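You operate a simulated robot arm through the tools that you are given. There is no shell and no other tool. Be economical: measure what you need, move in short steps, check, and stop when the job is done.

You are at the controls of a simulated two-armed robot. One attempt, no reset.

Task
Fit and latch the short guard, jog the small motor once, switch off.
Fine: it waits on the blue table; both latches shut before the starter goes on; leave the long guard.

The check looks at the end state, three seconds after you hand in, the way a careful person would. Anything else that was tipped, shoved, dropped, spilled or broken makes it a failure.

Robot
Two 7-joint arms with fingered hands on one trunk, on a base that drives. Base frame: it is fixed to the floor where the robot stands at the start and does not move with it; the origin is under the middle of the robot, x ahead of it, y to its left, z up; the surface under the hand at the start is at about z = 700. Units: mm, degrees, N and s.
The left shoulder is at the start at [40, 147, 1305], the right one opposite. With the tool pointing down near the work surface each hand reaches from about 100 to 640 mm from the robot's upright axis, wherever it stands, measured 20 degrees to its own side. Places, roughly: black latch [-300, 900, 900]; jog button [400, 500, 1100]; long guard [0, 11750, 750]; seat round the coupling [0, 1000, 900]; starter box [400, 600, 1000]; starter switch [300, 600, 1100]; white latch [-200, 800, 900]. Payload 4 kg a hand.
The TCP of each hand is the grasp point between the finger pads, 26 mm short of the fingertips. In the tool frame z runs along the fingers and y along their closing line. The gripper opens to 148 mm. The gripper's body begins 73 mm behind the TCP. The gripper is a hand of 3 fingers: y runs from the thumb to the fingers, the wrist lies at [0, 0, -224] in the tool frame.
Orientation is told as [roll, pitch, yaw] about the base's x, y, z axes, in that order, counted from this pose: with the fingers straight down and closing along the base's y, the tool's x points along the base's -x, its y along +y and its z along -z.

Tools
- The arms move only by the tool step_arm. It takes "left_targets", "right_targets" or both (then of equal length, played together; a hand with none holds still); each is a list of rows, each a list of 6 numbers: the shift along the tool's x, y, z in units of 100 mm (1.0 is 100 mm), then the turn, a rotation vector about the tool's x, y, z in units of 120 degrees (1.0 is 120 degrees). In form: [[x, y, z, wx, wy, wz], ...]. A call has 1 to 12 rows; each row is the pose to reach, as a shift and turn from the pose commanded when the call began, along the tool's axes at that moment. A call with a number of a shift or a turn outside -1 to 1 is refused whole. Rows are played at 5 a second. More than 50 mm and 8.6 degrees between two rows, and nothing of the call is played. Where a pose cannot be reached the arm comes as near as it can. A force on the tool above 60 N (or 10 N above the force at the start of the call, whichever is more), or a blocked arm, ends the call early, and 0.2 s more pass. In this call time passes only in rows, and 0.2 s behind the last. The reply holds the time, the measured pose of the TCP, the force on the tool along the base axes, the opening and the grip force, in the units named above and with some noise, with the torque about the TCP (base axes, N m) and any sound that the robot's microphone picked up.
- Cameras (640 x 400 px; columns grow to the right, rows downward): "scene" is now at [76.3, 60.2, 1519.7]; the picture's right is [0.74, -0.67, -0.00], its down [-0.47, -0.52, -0.72] and it looks along [0.48, 0.53, -0.70] (base axes); focal length 214 px, centre (320, 200). "left" rides on the left gripper at [-68, -39, -90] in its tool frame; the picture's right is [0.50, -0.87, 0.00], its down [0.66, 0.38, -0.65] and it looks along [0.57, 0.33, 0.76] (tool axes); focal length 222 px, centre (320, 200). "right" rides on the right gripper at [67, -39, -90] in its tool frame; the picture's right is [0.50, 0.87, 0.00], its down [-0.66, 0.38, -0.65] and it looks along [-0.57, 0.33, 0.76] (tool axes); focal length 222 px, centre (320, 200).
- snapshot(camera): a new picture of that camera. It takes no simulated time.
- lift_body(by): slides the trunk up (or, below 0, down) by that many mm; the arms and the scene camera ride with it, the base frame stays. It gives what a move gives, with no picture.
- roll_base(legs): drives the robot by 1 to 6 legs, each [ahead, left, turn to the left] in mm, mm and degrees, along the robot's own axes; the way and the turn of a leg run together, so that a leg with both is an arc; at most 1500 mm and 180 degrees a leg. The arms and the cameras ride along, it lands a little off, and it stops where it bumps. It gives what a move gives.
- set_fingers(finger1, finger2, thumb_bend, hand): sets how far each is bent, from 0 (flat) to 1 (curled in); at 0.3 the hand is open as for a grip, at 0.7 the pads meet at the TCP. One left out holds its place. A second passes; each finger stops where it meets its share of the squeeze, and holds until it gets a number again. It is the only way to open and close the hand. It gives what a move gives, with no picture; readings hold the bend of each and the force on the fingers (four entries, about 0 where the hand has none), thumb and palm.
- pan_tilt(pan, tilt): turns the head with the scene camera to pan (to the left, within 86 degrees either way) and tilt (down, from -29 to 69), counted from straight ahead of the robot. It gives what a move gives.
- measure_at(camera, pixels): for up to 12 pixels [column, row] of the newest picture of that camera ("zoom" is the newest enlarged one), the place [x, y, z] in the base frame of the surface seen there, good to about 2 mm. It takes no simulated time.
- inspect(camera, box): a new picture of the part [left, top, right, bottom] of that camera's present view, enlarged. It takes no simulated time.
- hand_in(): hands the job in; it is judged then, once.

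Keep the steps short. Do not move on a guess: measure, check each grasp and each placing, and mend mistakes. In all there are 80 turns and 78 pictures (those below and enlarged ones count). Leave the grippers open and the arms clear of the work at the hand-in unless told otherwise, and finish with a single line.

The tools are called after "Call:" by a JSON object that holds its "op" and its "data". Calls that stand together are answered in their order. step_arm: Moves the arms, as the interface text tells. Its arguments: {"type":"object","properties":{"left_targets":{"type":"array"},"right_targets":{"type":"array"}},"required":[]} The other tools are called the same way: lift_body (by) slides the trunk up or down; set_fingers (finger1, finger2, thumb_bend, hand) moves the fingers one by one; roll_base (legs) drives the base; pan_tilt (pan, tilt) turns the head that bears the scene camera; snapshot (camera) takes a picture; measure_at (camera, pixels) gives the place of the surface under pixels of a picture; inspect (camera, box) takes an enlarged picture of a part of a camera's view; hand_in () hands the job in.

At the start:

```text
time_s: 0.0
left_eef_pos: [323.3, 408.5, 1148.6]
left_ee_rot: [0.0, 0.0, 0.0]
left_ft_force: [-0.3, -0.4, 1.2]
left_ft_torque: [0.0, -0.01, 0.0]
left_width: 147.8
left_finger_force: 0.0
left_shape: jaw
left_bend: [0.3, 0.3, 0.3]
left_finger forces: [0.0, 0.1, 0.0, 0.0, 0.0, 0.0]
right_eef_pos: [442.4, 80.1, 999.4]
right_ee_rot: [0.1, -0.1, 0.1]
right_ft_force: [-0.3, 0.9, 0.6]
right_ft_torque: [0.01, -0.01, 0.03]
right_width: 148.3
right_finger_force: 0.0
right_shape: jaw
right_bend: [0.3, 0.3, 0.3]
right_finger forces: [0.0, 0.1, 0.1, 0.0, 0.0, 0.0]
trunk travel left (down, up): [-475.0, 31.0]
robot x, y, heading: [-0.3, -1.8, 0.3]
head pan, tilt: [47.8, 44.3]
```

scene: 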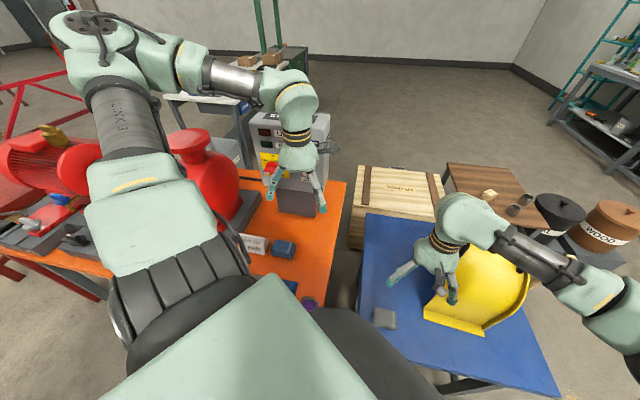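
right: 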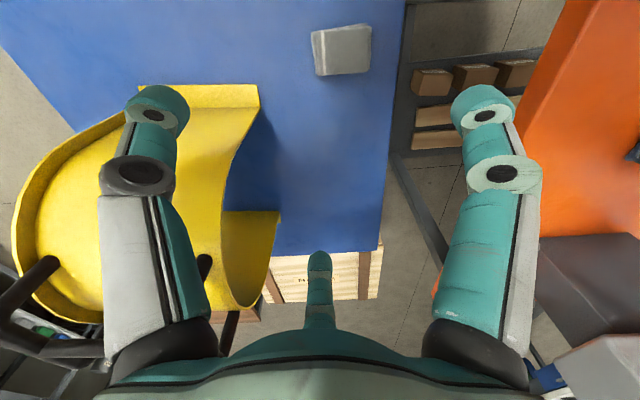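
left: 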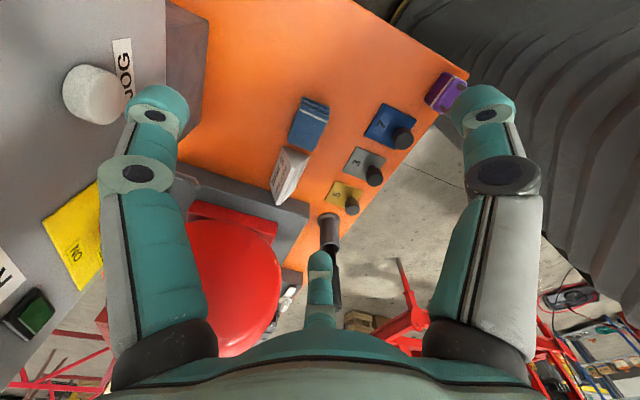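

I see a yellow curved guard on the blue table (scene ~(480,290)), an orange bench with red motors to the left and the starter box near (285,150). First I'll look at the seat by panning the head left.

Call:
{"op": "pan_tilt", "data": {"pan": 85, "tilt": 35}}

Call:
{"op": "snapshot", "data": {"camera": "scene"}}

Call:
{"op": "inspect", "data": {"camera": "left", "box": [0, 0, 470, 294]}}

```text
time_s: 1.0
left_eef_pos: [323.6, 408.6, 1149.9]
left_ee_rot: [0.0, 0.1, -0.1]
left_ft_force: [0.1, 0.5, -0.8]
left_ft_torque: [0.0, 0.02, 0.0]
left_width: 148.1
left_finger_force: 0.0
left_shape: jaw
left_bend: [0.3, 0.3, 0.3]
left_finger forces: [0.1, 0.1, 0.0, 0.0, 0.1, 0.0]
right_eef_pos: [444.0, 79.6, 999.8]
right_ee_rot: [0.1, -0.1, 0.2]
right_ft_force: [0.0, 0.1, 0.3]
right_ft_torque: [0.0, 0.01, -0.01]
right_width: 147.8
right_finger_force: 0.0
right_shape: jaw
right_bend: [0.3, 0.3, 0.3]
right_finger forces: [0.0, 0.0, 0.0, 0.1, 0.0, 0.0]
trunk travel left (down, up): [-475.0, 31.0]
robot x, y, heading: [-1.2, 4.4, -0.1]
head pan, tilt: [85.0, 35.0]
```

```text
74 pictures are left
```

scene: 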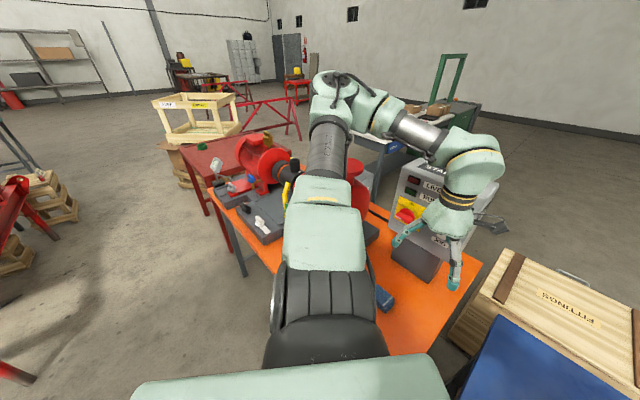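

```text
1.36 times, centred on (235, 147) of left
```

zoom: 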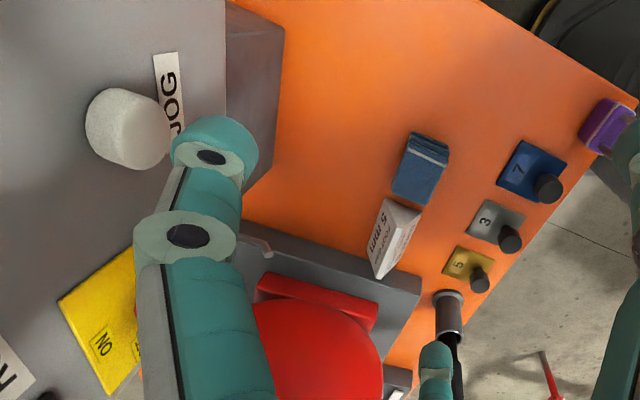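

The coupling area lies around (265,200) partly hidden by the left arm. I'll zoom in on the bench, and on the starter face.

Call:
{"op": "inspect", "data": {"camera": "scene", "box": [180, 120, 340, 260]}}

Call:
{"op": "measure_at", "data": {"camera": "zoom", "pixels": [[160, 180], [330, 150], [300, 300], [330, 270], [240, 280], [460, 180], [120, 160]]}}

Call:
{"op": "inspect", "data": {"camera": "scene", "box": [370, 140, 530, 290]}}

```text
2.86 times, centred on (260, 190) of scene
```

zoom: 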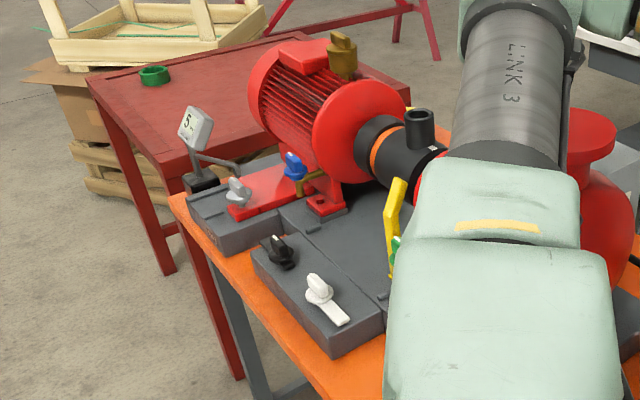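

```text
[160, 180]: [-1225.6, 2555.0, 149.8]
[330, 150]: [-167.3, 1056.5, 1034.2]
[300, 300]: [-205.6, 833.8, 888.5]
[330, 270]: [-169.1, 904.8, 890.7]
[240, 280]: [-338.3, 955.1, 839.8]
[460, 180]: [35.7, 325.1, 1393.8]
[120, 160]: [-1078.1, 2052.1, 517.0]
```

```text
2.67 times, centred on (450, 215) of scene
```

zoom: 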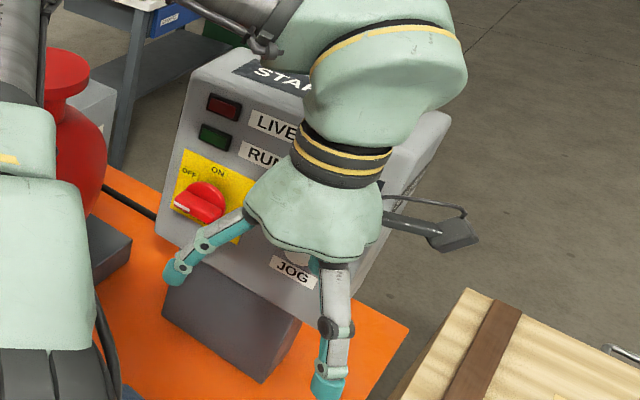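

Latches black (275,250 in zoom) and white (322,295) sit on a grey block in front of the motor coupling. Now I'll look at the guard on the blue table.

Call:
{"op": "pan_tilt", "data": {"pan": 0, "tilt": 45}}

Call:
{"op": "snapshot", "data": {"camera": "scene"}}

Call:
{"op": "inspect", "data": {"camera": "right", "box": [0, 0, 420, 320]}}

```text
time_s: 2.6
left_eef_pos: [324.3, 407.9, 1150.9]
left_ee_rot: [0.0, 0.0, 0.0]
left_ft_force: [-1.1, 0.1, 0.2]
left_ft_torque: [-0.04, -0.02, -0.01]
left_width: 147.8
left_finger_force: 0.1
left_shape: jaw
left_bend: [0.3, 0.3, 0.3]
left_finger forces: [0.0, 0.0, 0.0, 0.0, 0.0, 0.1]
right_eef_pos: [443.8, 80.5, 999.1]
right_ee_rot: [0.2, -0.2, 0.1]
right_ft_force: [0.9, -0.1, 0.0]
right_ft_torque: [-0.02, -0.04, 0.01]
right_width: 147.9
right_finger_force: 0.0
right_shape: jaw
right_bend: [0.3, 0.3, 0.3]
right_finger forces: [0.0, 0.0, 0.0, 0.0, 0.0, 0.0]
trunk travel left (down, up): [-475.0, 31.0]
robot x, y, heading: [-0.9, -3.5, -0.2]
head pan, tilt: [0.0, 45.0]
```

```text
70 pictures are left
```

scene: 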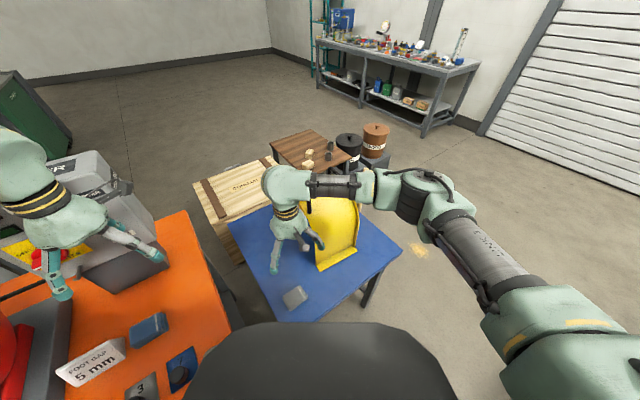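

```text
1.25 times, centred on (210, 160) of right
```

zoom: 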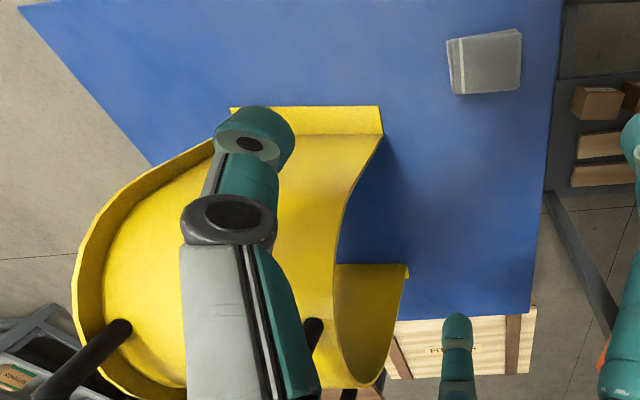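

The guard is a half-pipe with feet and a closed end, partly hidden by the right hand. I'll measure points on it: flange corners, rims, table.

Call:
{"op": "measure_at", "data": {"camera": "zoom", "pixels": [[235, 112], [378, 115], [380, 135], [405, 268], [340, 268], [380, 375], [80, 280], [120, 250], [200, 152], [290, 200], [340, 240], [450, 200]]}}

Call:
{"op": "inspect", "data": {"camera": "scene", "box": [240, 160, 400, 320]}}

Call:
{"op": "inspect", "data": {"camera": "scene", "box": [0, 280, 240, 400]}}

```text
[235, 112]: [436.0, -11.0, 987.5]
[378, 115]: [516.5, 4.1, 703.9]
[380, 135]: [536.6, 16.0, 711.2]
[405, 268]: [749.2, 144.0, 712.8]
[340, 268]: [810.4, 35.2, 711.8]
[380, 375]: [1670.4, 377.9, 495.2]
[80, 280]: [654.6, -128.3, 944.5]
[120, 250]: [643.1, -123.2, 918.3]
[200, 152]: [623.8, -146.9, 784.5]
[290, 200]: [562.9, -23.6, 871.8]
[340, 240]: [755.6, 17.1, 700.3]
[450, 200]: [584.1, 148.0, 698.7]
```

```text
2.50 times, centred on (320, 240) of scene
```

zoom: 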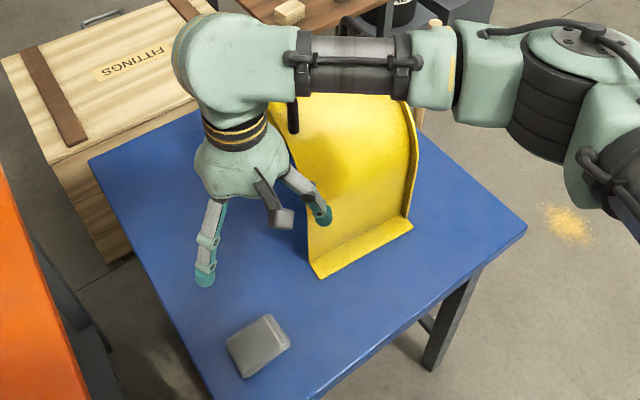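

```text
2.67 times, centred on (120, 340) of scene
```

zoom: 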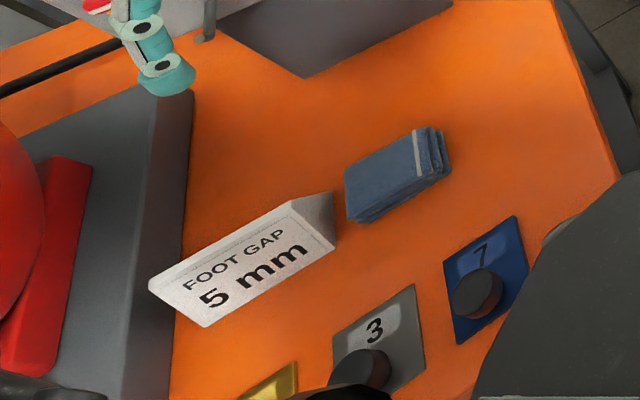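

The hand obstructs the view. I'll raise the right hand, pull it back and to the right, to look at the guard from the right camera.

Call:
{"op": "step_arm", "data": {"right_targets": [[0, 0, -0.45, 0, 0, 0], [0, 0, -0.9, 0, 0, 0], [0.4, -0.2, -0.95, 0, 0, 0], [0.8, -0.45, -1.0, 0, 0, 0], [1.0, -0.85, -1.0, 0, 0, 0]]}}

Call:
{"op": "step_arm", "data": {"right_targets": [[0.3, -0.35, -0.2, 0, 0, 0], [0.5, -0.7, -0.4, 0, 0, 0], [0.8, -1.0, -0.5, 0, 0, 0]]}}

Call:
{"op": "snapshot", "data": {"camera": "right"}}

Call:
{"op": "inspect", "data": {"camera": "scene", "box": [220, 100, 420, 320]}}

```text
time_s: 3.8
left_eef_pos: [323.3, 407.7, 1150.1]
left_ee_rot: [0.1, 0.0, 0.0]
left_ft_force: [0.4, -0.1, 0.7]
left_ft_torque: [0.03, -0.02, -0.06]
left_width: 148.0
left_finger_force: 0.2
left_shape: jaw
left_bend: [0.3, 0.3, 0.3]
left_finger forces: [0.1, 0.0, 0.1, 0.0, 0.0, 0.0]
right_eef_pos: [342.5, -7.7, 1099.5]
right_ee_rot: [0.2, 0.0, 0.1]
right_ft_force: [0.3, -0.6, 0.3]
right_ft_torque: [0.0, 0.0, 0.03]
right_width: 148.0
right_finger_force: 0.0
right_shape: jaw
right_bend: [0.3, 0.3, 0.3]
right_finger forces: [0.0, 0.0, 0.0, 0.0, 0.1, 0.0]
trunk travel left (down, up): [-475.0, 31.0]
robot x, y, heading: [-4.1, 0.2, 0.1]
head pan, tilt: [0.0, 45.0]
```

```text
refused: row 1 steps farther than a row can; nothing moved
```

```text
66 pictures are left
```

right: 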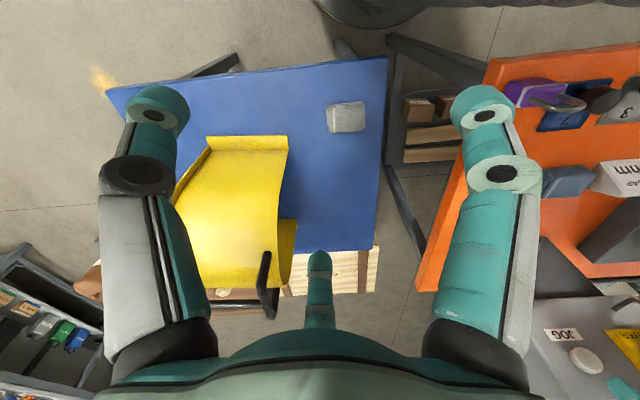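

```text
1.82 times, centred on (320, 210) of scene
```

zoom: 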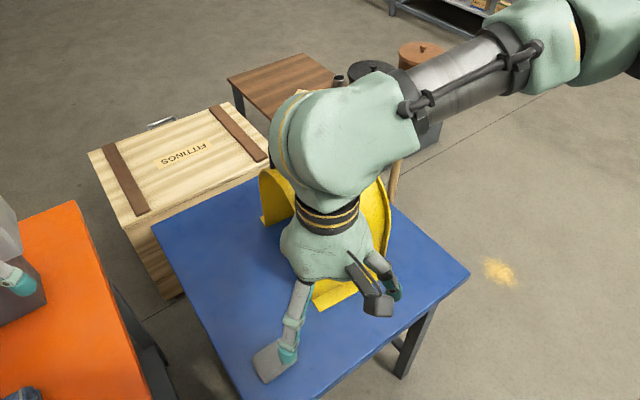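

A dark bent handle sits atop the arch (right cam ~(266,285)). I'll shift the right hand further right for a clear view by both cameras.

Call:
{"op": "step_arm", "data": {"right_targets": [[0.1, -0.4, 0, 0, 0, 0], [0.2, -0.8, 0, 0, 0, 0], [0.3, -1.0, -0.3, 0, 0, 0]]}}

Call:
{"op": "step_arm", "data": {"right_targets": [[0.1, -0.4, 0, 0, 0, 0], [0.2, -0.8, 0, 0, 0, 0], [0.3, -1.0, -0.3, 0, 0, 0]]}}

Call:
{"op": "snapshot", "data": {"camera": "right"}}

Call:
{"op": "inspect", "data": {"camera": "scene", "box": [240, 140, 420, 320]}}

```text
time_s: 4.6
left_eef_pos: [320.8, 408.9, 1150.0]
left_ee_rot: [0.1, -0.1, -0.1]
left_ft_force: [-0.7, 0.4, 0.3]
left_ft_torque: [-0.04, 0.0, 0.01]
left_width: 148.1
left_finger_force: 0.1
left_shape: jaw
left_bend: [0.3, 0.3, 0.3]
left_finger forces: [0.0, 0.0, 0.1, 0.0, 0.0, 0.0]
right_eef_pos: [313.7, -105.4, 1130.1]
right_ee_rot: [0.1, -0.1, 0.2]
right_ft_force: [0.2, 0.2, 0.6]
right_ft_torque: [0.01, 0.02, 0.03]
right_width: 147.9
right_finger_force: 0.1
right_shape: jaw
right_bend: [0.3, 0.3, 0.3]
right_finger forces: [0.0, 0.0, 0.1, 0.0, 0.1, 0.0]
trunk travel left (down, up): [-475.0, 31.0]
robot x, y, heading: [0.8, -3.6, -0.1]
head pan, tilt: [0.0, 45.0]
```

```text
time_s: 5.4
left_eef_pos: [322.9, 408.0, 1149.9]
left_ee_rot: [0.0, -0.2, -0.1]
left_ft_force: [-0.5, -0.8, 0.2]
left_ft_torque: [-0.02, 0.0, 0.02]
left_width: 148.0
left_finger_force: 0.1
left_shape: jaw
left_bend: [0.3, 0.3, 0.3]
left_finger forces: [0.0, 0.1, 0.0, 0.0, 0.0, 0.0]
right_eef_pos: [296.4, -205.7, 1163.4]
right_ee_rot: [0.0, -0.1, 0.2]
right_ft_force: [-0.2, 0.2, -0.2]
right_ft_torque: [0.0, -0.02, -0.01]
right_width: 147.8
right_finger_force: 0.0
right_shape: jaw
right_bend: [0.3, 0.3, 0.3]
right_finger forces: [0.0, 0.0, 0.0, 0.0, 0.0, 0.0]
right hand out of reach, approached as far as the arm can: row 2, 3
trunk travel left (down, up): [-475.0, 31.0]
robot x, y, heading: [-1.1, 1.0, -0.1]
head pan, tilt: [0.0, 45.0]
```

```text
64 pictures are left
```

right: 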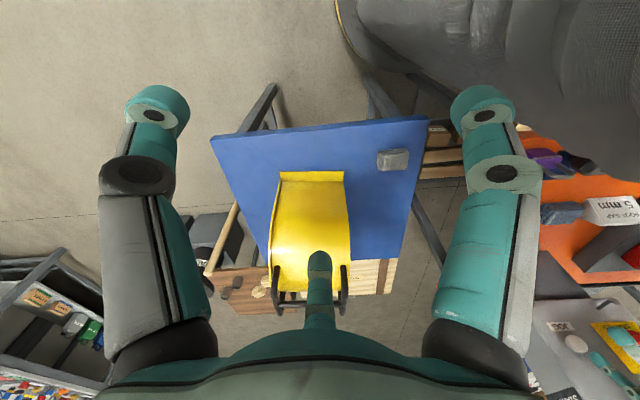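

```text
2.22 times, centred on (330, 230) of scene
```

zoom: 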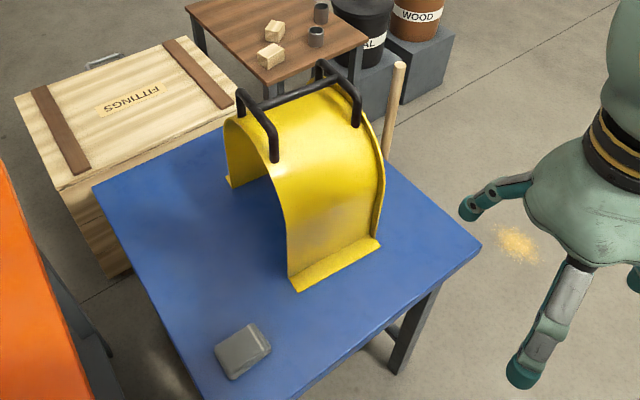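

Clear view now: black handle with a crossbar from (262,105) to (345,82), and end pieces going to the arch. I'll measure handle and feet.

Call:
{"op": "measure_at", "data": {"camera": "zoom", "pixels": [[275, 102], [305, 93], [335, 84], [241, 96], [275, 155], [320, 68], [357, 120], [297, 288], [378, 243], [291, 276], [230, 180], [229, 122]]}}

Call:
{"op": "inspect", "data": {"camera": "scene", "box": [295, 155, 365, 205]}}

```text
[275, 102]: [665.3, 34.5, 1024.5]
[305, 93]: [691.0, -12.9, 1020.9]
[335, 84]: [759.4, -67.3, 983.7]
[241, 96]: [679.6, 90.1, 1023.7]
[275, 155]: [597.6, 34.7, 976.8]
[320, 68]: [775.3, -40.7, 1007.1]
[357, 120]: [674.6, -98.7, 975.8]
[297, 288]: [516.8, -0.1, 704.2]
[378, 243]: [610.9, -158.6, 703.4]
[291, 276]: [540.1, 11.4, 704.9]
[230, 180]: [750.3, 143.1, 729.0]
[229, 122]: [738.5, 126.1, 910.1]
```

```text
8.00 times, centred on (330, 180) of scene
```

zoom: 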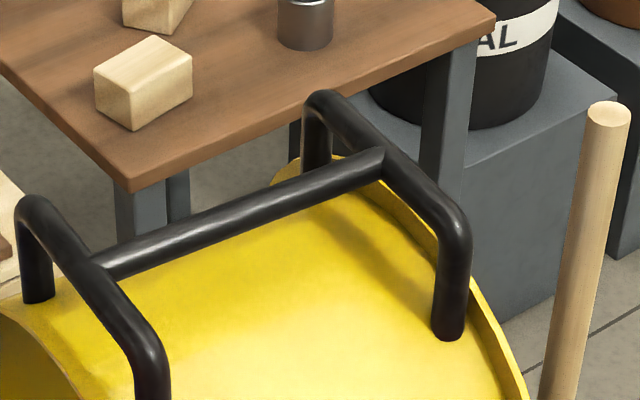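

Handle: two cross-bars joined by a crossbar along the guard's axis, axis direction about (0.51,-0.86). Next I need the seat; I'll turn the robot left 45° in place (hands are high, within 520 mm radius, clear of the bench objects) and look.

Call:
{"op": "measure_at", "data": {"camera": "zoom", "pixels": [[110, 262], [180, 234], [240, 212], [300, 187], [365, 162], [30, 205], [320, 100], [140, 340], [450, 215], [92, 255], [385, 160]]}}

Call:
{"op": "roll_base", "data": {"legs": [[0, 0, 45]]}}

Call:
{"op": "pan_tilt", "data": {"pan": 50, "tilt": 40}}

Call:
{"op": "snapshot", "data": {"camera": "scene"}}

```text
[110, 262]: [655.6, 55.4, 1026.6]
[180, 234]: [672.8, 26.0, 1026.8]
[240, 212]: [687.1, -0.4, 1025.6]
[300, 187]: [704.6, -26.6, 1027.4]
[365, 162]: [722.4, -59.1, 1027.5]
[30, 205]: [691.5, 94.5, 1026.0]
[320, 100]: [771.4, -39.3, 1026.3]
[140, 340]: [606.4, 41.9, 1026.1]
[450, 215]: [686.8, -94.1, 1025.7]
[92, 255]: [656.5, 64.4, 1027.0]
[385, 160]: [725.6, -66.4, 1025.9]
```

```text
time_s: 7.9
left_eef_pos: [-61.4, 517.9, 1150.4]
left_ee_rot: [0.0, 0.0, 45.1]
left_ft_force: [-0.7, 1.1, -0.4]
left_ft_torque: [-0.01, 0.02, 0.0]
left_width: 148.0
left_finger_force: 0.0
left_shape: jaw
left_bend: [0.3, 0.3, 0.3]
left_finger forces: [0.0, 0.0, 0.0, 0.1, 0.0, 0.0]
right_eef_pos: [355.7, 65.1, 1162.5]
right_ee_rot: [0.2, 0.1, 45.1]
right_ft_force: [-0.2, 0.4, 0.1]
right_ft_torque: [0.02, 0.0, 0.0]
right_width: 148.1
right_finger_force: 0.0
right_shape: jaw
right_bend: [0.3, 0.3, 0.3]
right_finger forces: [0.0, 0.1, 0.0, 0.0, 0.1, 0.0]
trunk travel left (down, up): [-475.0, 31.0]
robot x, y, heading: [2.2, -2.2, 45.3]
head pan, tilt: [0.0, 45.0]
```

```text
time_s: 9.1
left_eef_pos: [-60.9, 517.7, 1149.2]
left_ee_rot: [0.1, 0.0, 45.2]
left_ft_force: [-0.4, -0.1, 0.7]
left_ft_torque: [0.05, 0.01, 0.01]
left_width: 148.0
left_finger_force: 0.1
left_shape: jaw
left_bend: [0.3, 0.3, 0.3]
left_finger forces: [0.0, 0.1, 0.0, 0.1, 0.0, 0.0]
right_eef_pos: [354.8, 65.8, 1162.9]
right_ee_rot: [0.1, 0.1, 45.2]
right_ft_force: [-0.2, -1.1, -0.1]
right_ft_torque: [-0.01, 0.03, 0.0]
right_width: 148.3
right_finger_force: 0.0
right_shape: jaw
right_bend: [0.3, 0.3, 0.3]
right_finger forces: [0.0, 0.0, 0.0, 0.1, 0.0, 0.0]
trunk travel left (down, up): [-475.0, 31.0]
robot x, y, heading: [0.3, -2.0, 45.1]
head pan, tilt: [50.0, 40.0]
```

```text
61 pictures are left
```

scene: 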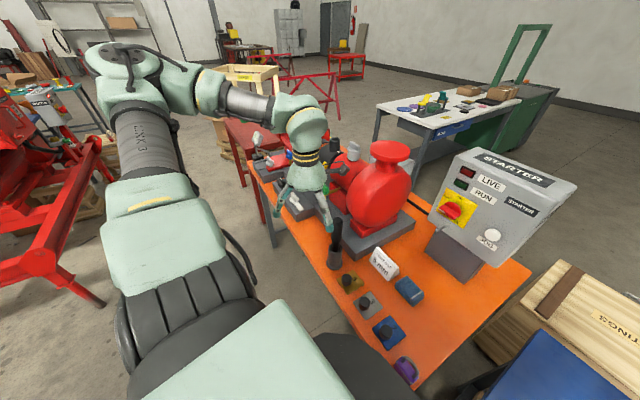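

Now the starter face and pump are clear, but the left hand covers the coupling. I'll measure a few points (bench edge, shims, red trestle at left) and turn another 35° left.

Call:
{"op": "measure_at", "data": {"camera": "scene", "pixels": [[300, 262], [410, 383], [528, 270], [385, 235], [385, 150], [452, 210], [492, 235], [460, 270], [335, 255], [60, 240], [95, 300], [370, 350]]}}

Call:
{"op": "roll_base", "data": {"legs": [[0, 0, 35]]}}

Call:
{"op": "pan_tilt", "data": {"pan": 0, "tilt": 35}}

Call:
{"op": "snapshot", "data": {"camera": "scene"}}

```text
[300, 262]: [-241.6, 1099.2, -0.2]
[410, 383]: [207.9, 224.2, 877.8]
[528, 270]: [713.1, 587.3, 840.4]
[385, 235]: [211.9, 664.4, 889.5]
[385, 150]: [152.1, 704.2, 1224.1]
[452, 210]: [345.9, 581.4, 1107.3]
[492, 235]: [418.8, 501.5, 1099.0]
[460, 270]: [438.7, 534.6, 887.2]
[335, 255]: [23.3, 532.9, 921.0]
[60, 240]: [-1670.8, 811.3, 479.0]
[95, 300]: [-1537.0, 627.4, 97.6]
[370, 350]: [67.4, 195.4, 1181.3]
```

```text
time_s: 11.1
left_eef_pos: [-345.1, 391.3, 1150.6]
left_ee_rot: [0.1, 0.0, 79.8]
left_ft_force: [-0.7, -0.6, -0.1]
left_ft_torque: [-0.02, 0.0, -0.02]
left_width: 147.8
left_finger_force: 0.0
left_shape: jaw
left_bend: [0.3, 0.3, 0.3]
left_finger forces: [0.0, 0.0, 0.0, 0.0, 0.0, 0.0]
right_eef_pos: [255.2, 255.9, 1162.6]
right_ee_rot: [0.1, 0.2, 79.8]
right_ft_force: [-0.9, -0.1, -0.5]
right_ft_torque: [0.0, 0.03, 0.01]
right_width: 147.9
right_finger_force: 0.0
right_shape: jaw
right_bend: [0.3, 0.3, 0.3]
right_finger forces: [0.0, 0.0, 0.0, 0.1, 0.1, 0.0]
trunk travel left (down, up): [-475.0, 31.0]
robot x, y, heading: [1.7, 0.6, 79.7]
head pan, tilt: [50.0, 40.0]
```

```text
time_s: 12.3
left_eef_pos: [-344.7, 391.5, 1149.0]
left_ee_rot: [0.0, 0.0, 79.8]
left_ft_force: [-0.3, 0.6, -1.4]
left_ft_torque: [-0.02, -0.03, -0.03]
left_width: 147.9
left_finger_force: 0.0
left_shape: jaw
left_bend: [0.3, 0.3, 0.3]
left_finger forces: [0.1, 0.1, 0.1, 0.1, 0.0, 0.0]
right_eef_pos: [254.0, 255.4, 1163.4]
right_ee_rot: [0.1, 0.1, 80.0]
right_ft_force: [0.4, -0.3, 0.0]
right_ft_torque: [-0.03, 0.01, -0.02]
right_width: 147.7
right_finger_force: 0.1
right_shape: jaw
right_bend: [0.3, 0.3, 0.3]
right_finger forces: [0.1, 0.0, 0.0, 0.1, 0.0, 0.0]
trunk travel left (down, up): [-475.0, 31.0]
robot x, y, heading: [0.2, -0.6, 80.0]
head pan, tilt: [0.0, 35.0]
```

```text
60 pictures are left
```

scene: 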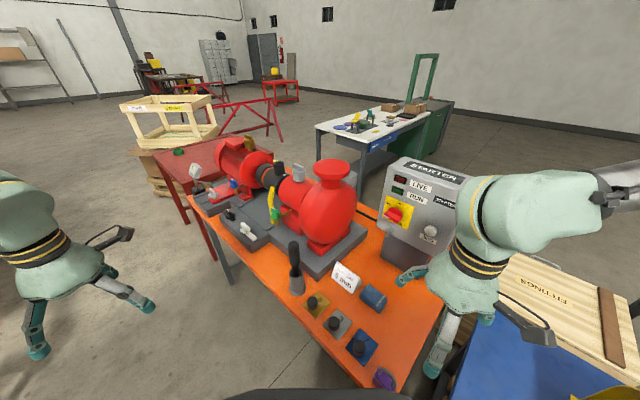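

Clear view of the motor, coupling and pump. I'll enlarge it twice.

Call:
{"op": "inspect", "data": {"camera": "scene", "box": [180, 130, 340, 230]}}

Call:
{"op": "inspect", "data": {"camera": "scene", "box": [200, 155, 300, 260]}}

Call:
{"op": "measure_at", "data": {"camera": "zoom", "pixels": [[180, 230], [120, 210], [300, 60], [360, 60], [270, 120], [250, 260], [380, 340], [300, 290], [400, 150], [200, 160], [280, 230], [330, 220]]}}

```text
4.00 times, centred on (260, 180) of scene
```

zoom: 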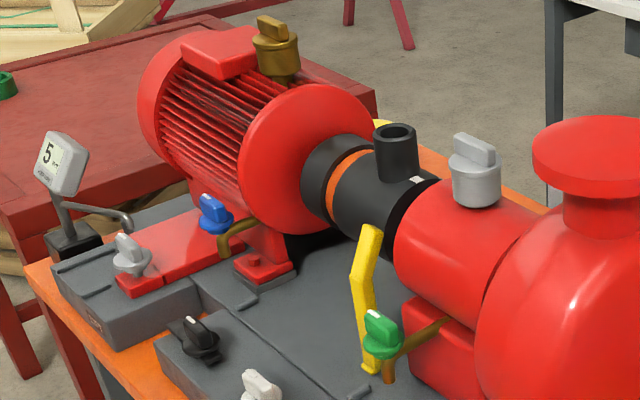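

```text
3.81 times, centred on (250, 208) of scene
```

zoom: 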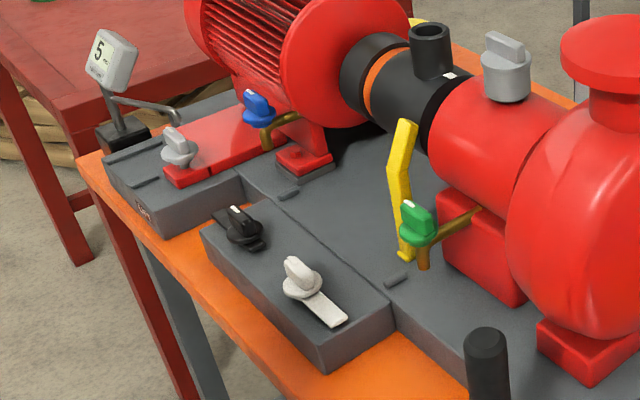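

```text
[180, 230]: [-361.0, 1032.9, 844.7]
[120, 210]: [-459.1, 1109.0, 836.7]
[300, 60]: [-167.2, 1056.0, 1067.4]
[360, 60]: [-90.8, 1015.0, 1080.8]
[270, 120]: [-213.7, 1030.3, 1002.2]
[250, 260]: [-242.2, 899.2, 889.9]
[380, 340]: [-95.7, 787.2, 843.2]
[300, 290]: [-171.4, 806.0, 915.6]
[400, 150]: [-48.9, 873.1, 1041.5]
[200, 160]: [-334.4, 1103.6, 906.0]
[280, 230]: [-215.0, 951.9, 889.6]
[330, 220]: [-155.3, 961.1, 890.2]
```

I see two yellow guide posts (near at (403,190), another behind), small tabs on the plate (290,193),(395,280), black latch (240,225) and white latch (302,285). I'll zoom in further and measure these.

Call:
{"op": "inspect", "data": {"camera": "scene", "box": [245, 155, 325, 235]}}

Call:
{"op": "inspect", "data": {"camera": "scene", "box": [215, 195, 305, 251]}}

Call:
{"op": "measure_at", "data": {"camera": "zoom", "pixels": [[170, 100], [165, 130], [255, 130], [235, 158], [325, 220], [345, 190], [385, 230], [450, 290], [405, 185], [440, 165], [110, 90], [465, 285]]}}

```text
5.00 times, centred on (285, 195) of scene
```

zoom: 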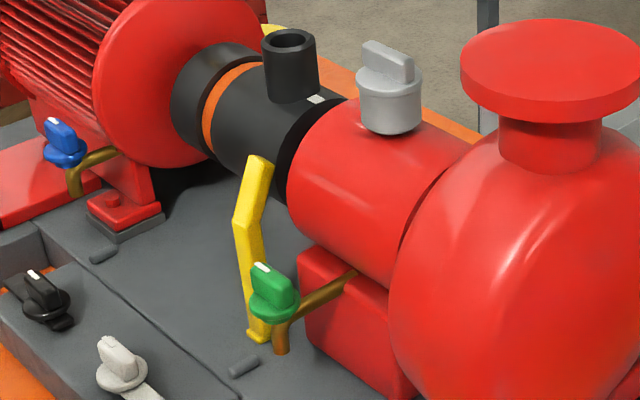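

```text
7.11 times, centred on (260, 223) of scene
```

zoom: 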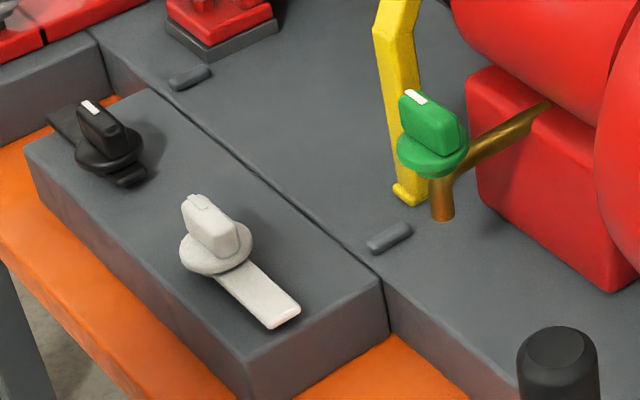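

```text
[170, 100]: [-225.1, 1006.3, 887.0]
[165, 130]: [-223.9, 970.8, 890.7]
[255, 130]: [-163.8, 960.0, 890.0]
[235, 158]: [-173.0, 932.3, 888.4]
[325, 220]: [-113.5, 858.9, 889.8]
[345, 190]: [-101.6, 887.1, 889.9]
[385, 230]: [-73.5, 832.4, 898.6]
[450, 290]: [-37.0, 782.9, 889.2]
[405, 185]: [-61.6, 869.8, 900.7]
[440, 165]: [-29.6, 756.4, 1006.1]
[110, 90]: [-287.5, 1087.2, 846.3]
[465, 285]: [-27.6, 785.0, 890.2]
```

Base plate and latch block tops are at z≈890. I'll measure latches, tabs, knobs, and then the coupling in detail.

Call:
{"op": "measure_at", "data": {"camera": "zoom", "pixels": [[190, 72], [175, 88], [390, 232], [210, 225], [215, 260], [265, 300], [285, 325], [298, 310], [105, 130], [65, 122], [130, 180], [405, 190]]}}

Call:
{"op": "inspect", "data": {"camera": "scene", "box": [250, 150, 320, 200]}}

Call:
{"op": "measure_at", "data": {"camera": "zoom", "pixels": [[160, 125], [135, 200], [230, 150], [245, 110], [330, 140], [300, 195], [260, 55], [340, 110], [450, 110], [450, 70], [220, 30], [550, 230]]}}

```text
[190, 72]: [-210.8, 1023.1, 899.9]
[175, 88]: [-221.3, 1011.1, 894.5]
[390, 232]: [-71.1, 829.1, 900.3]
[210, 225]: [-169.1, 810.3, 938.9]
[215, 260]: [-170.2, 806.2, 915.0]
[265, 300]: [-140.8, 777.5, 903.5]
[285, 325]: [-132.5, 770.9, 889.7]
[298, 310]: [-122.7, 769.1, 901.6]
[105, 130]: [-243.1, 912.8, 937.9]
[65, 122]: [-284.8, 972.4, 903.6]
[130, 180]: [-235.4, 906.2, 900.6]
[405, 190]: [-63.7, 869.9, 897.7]
```

```text
8.00 times, centred on (285, 175) of scene
```

zoom: 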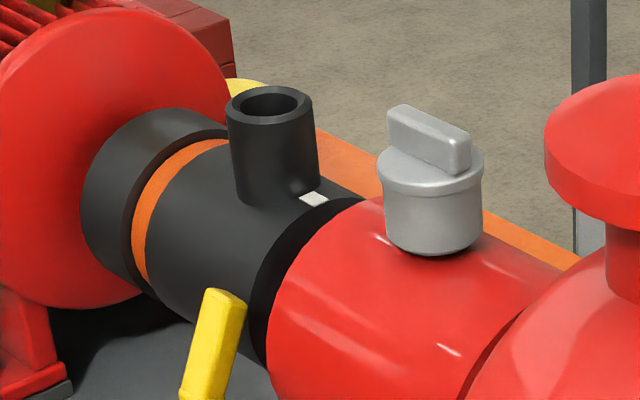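

```text
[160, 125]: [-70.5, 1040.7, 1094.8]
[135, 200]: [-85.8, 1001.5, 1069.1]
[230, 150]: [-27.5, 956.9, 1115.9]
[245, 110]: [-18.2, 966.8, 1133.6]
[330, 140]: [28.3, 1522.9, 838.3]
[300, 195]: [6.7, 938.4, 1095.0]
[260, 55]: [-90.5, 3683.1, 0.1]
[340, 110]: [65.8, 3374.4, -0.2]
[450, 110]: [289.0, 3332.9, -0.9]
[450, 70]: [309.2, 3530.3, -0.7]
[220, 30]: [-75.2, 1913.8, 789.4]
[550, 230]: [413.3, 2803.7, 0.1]
```

Worked out: shaft axis runs along u≈(0.585,-0.81); seat centre ≈(-32,1000), feet on z≈890. The guard only needs about 5° of yaw. Now I turn back to heading ~30° to look at the guard and table edges before grasping.

Call:
{"op": "roll_base", "data": {"legs": [[0, 0, -50]]}}

Call:
{"op": "pan_tilt", "data": {"pan": -30, "tilt": 50}}

Call:
{"op": "snapshot", "data": {"camera": "scene"}}

Call:
{"op": "snapshot", "data": {"camera": "right"}}

```text
time_s: 14.9
left_eef_pos: [72.4, 515.5, 1149.1]
left_ee_rot: [0.0, 0.0, 30.2]
left_ft_force: [0.4, -0.3, 0.3]
left_ft_torque: [0.01, -0.03, -0.01]
left_width: 148.2
left_finger_force: 0.1
left_shape: jaw
left_bend: [0.3, 0.3, 0.3]
left_finger forces: [0.0, 0.0, 0.1, 0.0, 0.0, 0.0]
right_eef_pos: [360.2, -25.8, 1164.2]
right_ee_rot: [0.2, 0.0, 30.5]
right_ft_force: [0.1, -0.2, 0.5]
right_ft_torque: [0.0, 0.0, -0.02]
right_width: 147.8
right_finger_force: 0.0
right_shape: jaw
right_bend: [0.3, 0.3, 0.3]
right_finger forces: [0.0, 0.0, 0.1, 0.0, 0.0, 0.0]
trunk travel left (down, up): [-475.0, 31.0]
robot x, y, heading: [2.0, -1.3, 30.5]
head pan, tilt: [0.0, 35.0]
```

```text
time_s: 15.9
left_eef_pos: [71.8, 515.0, 1149.6]
left_ee_rot: [0.0, 0.0, 30.3]
left_ft_force: [0.0, 0.2, 0.0]
left_ft_torque: [0.04, 0.03, -0.04]
left_width: 148.0
left_finger_force: 0.1
left_shape: jaw
left_bend: [0.3, 0.3, 0.3]
left_finger forces: [0.1, 0.0, 0.0, 0.0, 0.0, 0.0]
right_eef_pos: [360.8, -27.3, 1163.7]
right_ee_rot: [0.1, 0.1, 30.5]
right_ft_force: [0.6, -0.5, -0.5]
right_ft_torque: [0.01, 0.0, -0.01]
right_width: 147.8
right_finger_force: 0.1
right_shape: jaw
right_bend: [0.3, 0.3, 0.3]
right_finger forces: [0.1, 0.0, 0.1, 0.1, 0.1, 0.0]
trunk travel left (down, up): [-475.0, 31.0]
robot x, y, heading: [1.7, 1.3, 30.3]
head pan, tilt: [-30.0, 50.0]
```

```text
54 pictures are left
```

scene: 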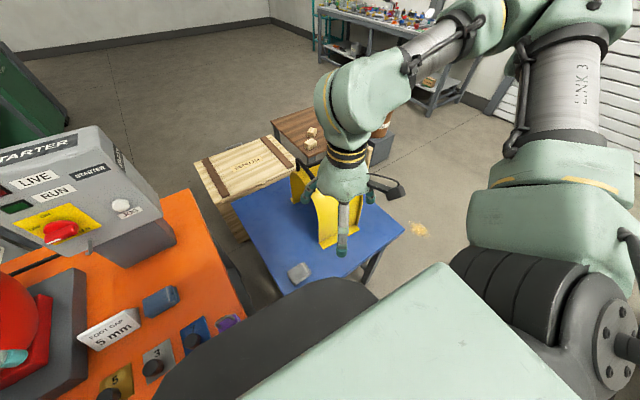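

```text
53 pictures are left
```

right: 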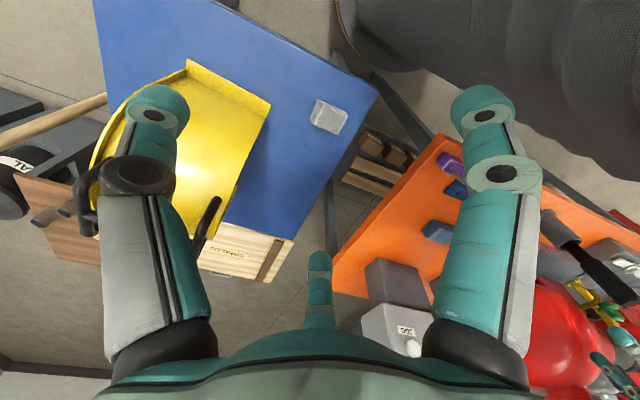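

I'll measure the blue table's corners and the orange bench's near edge to see how far the base can go.

Call:
{"op": "measure_at", "data": {"camera": "scene", "pixels": [[287, 290], [320, 280], [402, 231], [236, 203], [252, 318], [190, 190], [240, 310], [300, 272]]}}

Call:
{"op": "measure_at", "data": {"camera": "right", "pixels": [[376, 92], [290, 238], [100, 15], [200, 5], [130, 130], [190, 66], [268, 100], [500, 235], [440, 148], [340, 280]]}}

```text
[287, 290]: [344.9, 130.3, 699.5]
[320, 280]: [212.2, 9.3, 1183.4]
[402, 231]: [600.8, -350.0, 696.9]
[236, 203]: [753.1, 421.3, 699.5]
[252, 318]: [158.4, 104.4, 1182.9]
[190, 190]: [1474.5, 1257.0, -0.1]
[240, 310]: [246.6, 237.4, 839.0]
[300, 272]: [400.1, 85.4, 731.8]
```

```text
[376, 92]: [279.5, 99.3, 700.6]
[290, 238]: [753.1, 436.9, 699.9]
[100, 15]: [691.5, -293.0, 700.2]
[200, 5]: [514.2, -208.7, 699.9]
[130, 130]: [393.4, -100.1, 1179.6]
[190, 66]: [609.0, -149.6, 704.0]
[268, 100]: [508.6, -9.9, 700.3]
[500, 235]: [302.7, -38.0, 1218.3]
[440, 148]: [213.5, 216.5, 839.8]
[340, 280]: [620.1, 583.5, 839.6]
```

Both tables' near edges lie at v≈285–290 from my line, parallel to u, so I can drive along u. I retract the left hand back and up first, then turn 5.5° and slide right 255 mm, and look at the guard.

Call:
{"op": "step_arm", "data": {"left_targets": [[0.2, 0, -0.4, 0, 0, 0], [0.5, 0, -0.7, 0, 0, 0], [0.8, 0, -0.9, 0, 0, 0], [1.0, 0.3, -1.0, 0, 0, 0]]}}

Call:
{"op": "roll_base", "data": {"legs": [[0, 0, 5.5], [0, -255, 0]]}}

Call:
{"op": "snapshot", "data": {"camera": "right"}}

Call:
{"op": "pan_tilt", "data": {"pan": 5, "tilt": 50}}

Call:
{"op": "snapshot", "data": {"camera": "scene"}}

```text
time_s: 16.9
left_eef_pos: [-31.1, 489.4, 1251.1]
left_ee_rot: [-0.1, -0.1, 30.3]
left_ft_force: [0.4, -0.5, -0.1]
left_ft_torque: [-0.02, -0.01, -0.01]
left_width: 147.8
left_finger_force: 0.0
left_shape: jaw
left_bend: [0.3, 0.3, 0.3]
left_finger forces: [0.0, 0.0, 0.0, 0.1, 0.0, 0.0]
right_eef_pos: [358.4, -27.6, 1164.1]
right_ee_rot: [0.1, 0.0, 30.5]
right_ft_force: [-0.1, 1.2, -0.1]
right_ft_torque: [-0.02, -0.02, -0.01]
right_width: 148.1
right_finger_force: 0.0
right_shape: jaw
right_bend: [0.3, 0.3, 0.3]
right_finger forces: [0.0, 0.1, 0.0, 0.0, 0.0, 0.1]
trunk travel left (down, up): [-475.0, 31.0]
robot x, y, heading: [3.8, -3.1, 30.1]
head pan, tilt: [-30.0, 50.0]
```

```text
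time_s: 19.2
left_eef_pos: [70.8, 284.4, 1249.2]
left_ee_rot: [0.0, 0.1, 35.8]
left_ft_force: [-0.2, -0.1, 0.3]
left_ft_torque: [-0.04, 0.01, -0.01]
left_width: 148.0
left_finger_force: 0.0
left_shape: jaw
left_bend: [0.3, 0.3, 0.3]
left_finger forces: [0.0, 0.1, 0.0, 0.0, 0.1, 0.1]
right_eef_pos: [506.1, -194.3, 1164.6]
right_ee_rot: [-0.1, 0.1, 36.0]
right_ft_force: [0.3, -0.2, -0.1]
right_ft_torque: [-0.01, 0.01, 0.0]
right_width: 148.0
right_finger_force: 0.1
right_shape: jaw
right_bend: [0.3, 0.3, 0.3]
right_finger forces: [0.0, 0.0, 0.1, 0.0, 0.0, 0.1]
trunk travel left (down, up): [-475.0, 31.0]
robot x, y, heading: [151.5, -204.3, 36.0]
head pan, tilt: [-30.0, 50.0]
```

```text
52 pictures are left
```

right: 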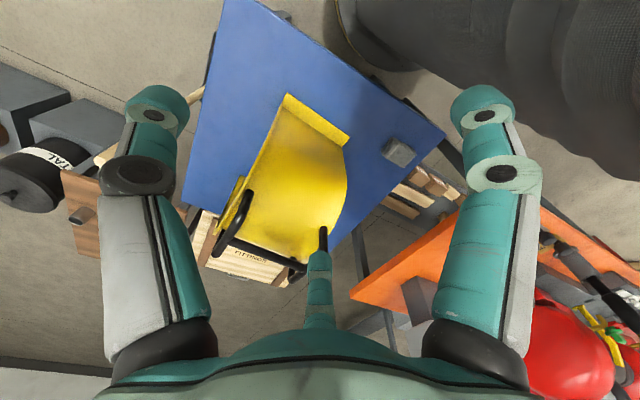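

```text
time_s: 20.2
left_eef_pos: [73.0, 281.5, 1250.3]
left_ee_rot: [0.1, -0.1, 35.9]
left_ft_force: [0.1, -0.3, -0.6]
left_ft_torque: [-0.02, -0.01, 0.0]
left_width: 148.0
left_finger_force: 0.0
left_shape: jaw
left_bend: [0.3, 0.3, 0.3]
left_finger forces: [0.1, 0.0, 0.0, 0.0, 0.1, 0.1]
right_eef_pos: [506.7, -197.0, 1161.8]
right_ee_rot: [0.2, 0.2, 36.1]
right_ft_force: [0.4, 0.1, -0.2]
right_ft_torque: [-0.02, 0.0, -0.01]
right_width: 147.9
right_finger_force: 0.0
right_shape: jaw
right_bend: [0.3, 0.3, 0.3]
right_finger forces: [0.0, 0.1, 0.0, 0.0, 0.0, 0.1]
trunk travel left (down, up): [-475.0, 31.0]
robot x, y, heading: [148.4, -202.6, 36.0]
head pan, tilt: [5.0, 50.0]
```

```text
51 pictures are left
```

scene: 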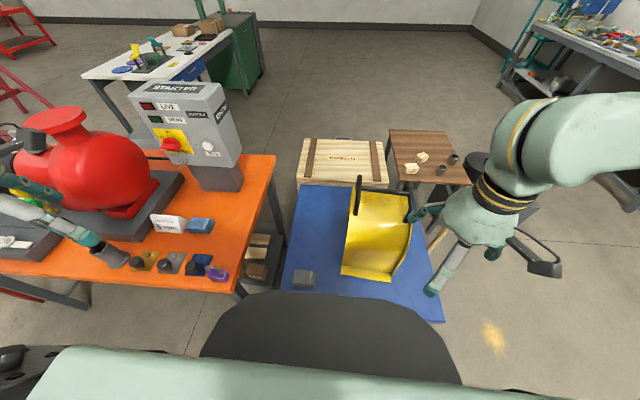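

Good position. I'll zoom on the guard and measure crown and ends.

Call:
{"op": "inspect", "data": {"camera": "scene", "box": [330, 165, 440, 290]}}

Call:
{"op": "measure_at", "data": {"camera": "zoom", "pixels": [[155, 85], [165, 130], [230, 110], [300, 115], [200, 85], [350, 115], [110, 325], [295, 365], [120, 355], [330, 300], [360, 140], [80, 250]]}}

Call:
{"op": "inspect", "data": {"camera": "right", "box": [190, 80, 370, 290]}}

```text
3.20 times, centred on (385, 228) of scene
```

zoom: 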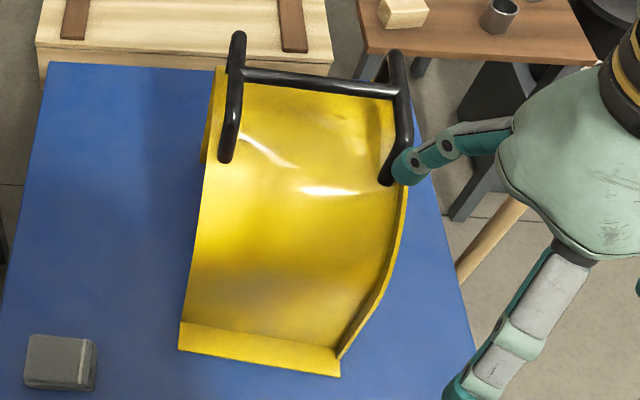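

```text
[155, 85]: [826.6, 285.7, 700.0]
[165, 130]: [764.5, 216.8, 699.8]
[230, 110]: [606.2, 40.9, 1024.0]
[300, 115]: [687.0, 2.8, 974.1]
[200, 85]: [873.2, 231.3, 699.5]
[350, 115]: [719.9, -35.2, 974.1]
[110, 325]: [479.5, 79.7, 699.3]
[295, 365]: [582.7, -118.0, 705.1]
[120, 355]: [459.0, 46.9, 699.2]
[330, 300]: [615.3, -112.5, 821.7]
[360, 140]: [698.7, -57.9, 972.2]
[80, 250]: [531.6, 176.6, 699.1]
```

```text
1.90 times, centred on (280, 185) of right
```

zoom: 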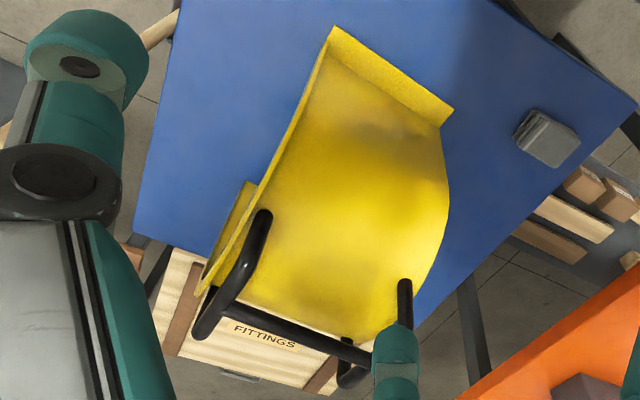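

The crown is at z≈974, bar top 1026, bar dia ≈15: fingertips will clear. I'll turn the right hand 95° (to yaw −59, closing across the bar) while moving forward 100 mm and left 50 mm at safe height.

Call:
{"op": "step_arm", "data": {"right_targets": [[-0.08, 0.04, 0, 0, 0, 0.066], [-0.16, 0.08, 0, 0, 0, 0.132], [-0.25, 0.12, 0, 0, 0, 0.198], [-0.33, 0.16, 0, 0, 0, 0.264], [-0.41, 0.2, 0, 0, 0, 0.33], [-0.5, 0.25, 0, 0, 0, 0.396], [-0.58, 0.3, 0, 0, 0, 0.462], [-0.66, 0.33, 0, 0, 0, 0.528], [-0.75, 0.37, 0, 0, 0, 0.594], [-0.83, 0.41, 0, 0, 0, 0.66], [-0.91, 0.45, 0, 0, 0, 0.726], [-1.0, 0.5, 0, 0, 0, 0.792]]}}

```text
time_s: 22.8
left_eef_pos: [71.5, 283.4, 1250.0]
left_ee_rot: [0.0, -0.1, 35.8]
left_ft_force: [-0.2, -0.6, 0.8]
left_ft_torque: [-0.02, 0.01, -0.02]
left_width: 148.0
left_finger_force: 0.0
left_shape: jaw
left_bend: [0.3, 0.3, 0.3]
left_finger forces: [0.1, 0.1, 0.0, 0.0, 0.1, 0.0]
right_eef_pos: [560.3, -95.8, 1164.2]
right_ee_rot: [-0.1, 0.0, -59.3]
right_ft_force: [-0.3, 0.5, 0.2]
right_ft_torque: [-0.02, 0.02, 0.01]
right_width: 147.9
right_finger_force: 0.0
right_shape: jaw
right_bend: [0.3, 0.3, 0.3]
right_finger forces: [0.0, 0.0, 0.1, 0.0, 0.0, 0.1]
trunk travel left (down, up): [-475.0, 31.0]
robot x, y, heading: [147.4, -206.3, 35.9]
head pan, tilt: [5.0, 50.0]
```

Yaw reached. Now forward 160 mm along tool y and 14 mm along x to be above the bar, staying at height, then a look.

Call:
{"op": "step_arm", "data": {"right_targets": [[0.03, 0.35, 0, 0, 0, 0], [0.07, 0.7, 0, 0, 0, 0], [0.1, 1.0, 0, 0, 0, 0]]}}

Call:
{"op": "step_arm", "data": {"right_targets": [[0.02, 0.3, 0, 0, 0, 0], [0.04, 0.6, 0, 0, 0, 0], [0.04, 0.6, 0.4, 0, 0, 0]]}}

Call:
{"op": "snapshot", "data": {"camera": "right"}}

Call:
{"op": "inspect", "data": {"camera": "scene", "box": [320, 100, 480, 290]}}

```text
time_s: 23.6
left_eef_pos: [72.2, 283.3, 1250.1]
left_ee_rot: [0.0, 0.1, 35.8]
left_ft_force: [0.4, -0.5, -0.2]
left_ft_torque: [0.03, -0.04, 0.01]
left_width: 148.0
left_finger_force: 0.0
left_shape: jaw
left_bend: [0.3, 0.3, 0.3]
left_finger forces: [0.0, 0.0, 0.0, 0.0, 0.1, 0.0]
right_eef_pos: [641.6, -37.0, 1162.6]
right_ee_rot: [-0.2, 0.1, -59.1]
right_ft_force: [0.4, -1.2, -0.7]
right_ft_torque: [-0.01, 0.03, 0.02]
right_width: 147.9
right_finger_force: 0.0
right_shape: jaw
right_bend: [0.3, 0.3, 0.3]
right_finger forces: [0.0, 0.1, 0.1, 0.0, 0.0, 0.0]
trunk travel left (down, up): [-475.0, 31.0]
robot x, y, heading: [148.9, -209.3, 36.2]
head pan, tilt: [5.0, 50.0]
```

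```text
time_s: 24.4
left_eef_pos: [73.4, 282.3, 1249.8]
left_ee_rot: [-0.1, 0.0, 35.9]
left_ft_force: [0.6, 0.1, -0.6]
left_ft_torque: [-0.04, 0.05, -0.01]
left_width: 147.9
left_finger_force: 0.0
left_shape: jaw
left_bend: [0.3, 0.3, 0.3]
left_finger forces: [0.0, 0.1, 0.0, 0.1, 0.1, 0.0]
right_eef_pos: [690.1, -2.6, 1122.4]
right_ee_rot: [-0.1, 0.1, -59.0]
right_ft_force: [0.6, -0.5, 0.3]
right_ft_torque: [0.04, 0.01, -0.03]
right_width: 148.0
right_finger_force: 0.0
right_shape: jaw
right_bend: [0.3, 0.3, 0.3]
right_finger forces: [0.0, 0.1, 0.0, 0.1, 0.0, 0.1]
trunk travel left (down, up): [-475.0, 31.0]
robot x, y, heading: [144.1, -200.1, 35.7]
head pan, tilt: [5.0, 50.0]
```

```text
48 pictures are left
```

right: 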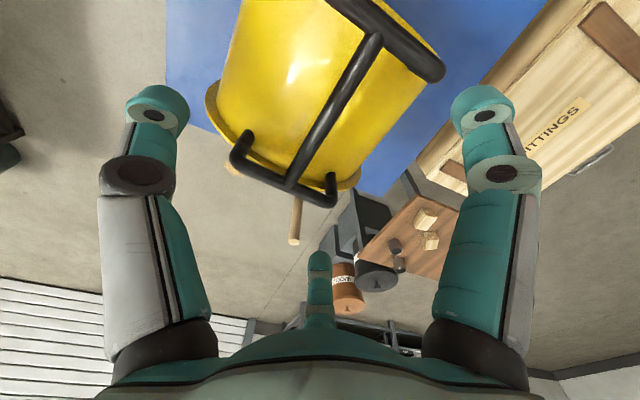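

```text
2.11 times, centred on (400, 195) of scene
```

zoom: 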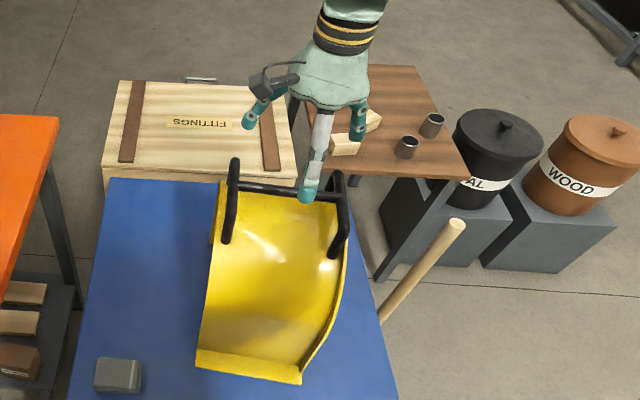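

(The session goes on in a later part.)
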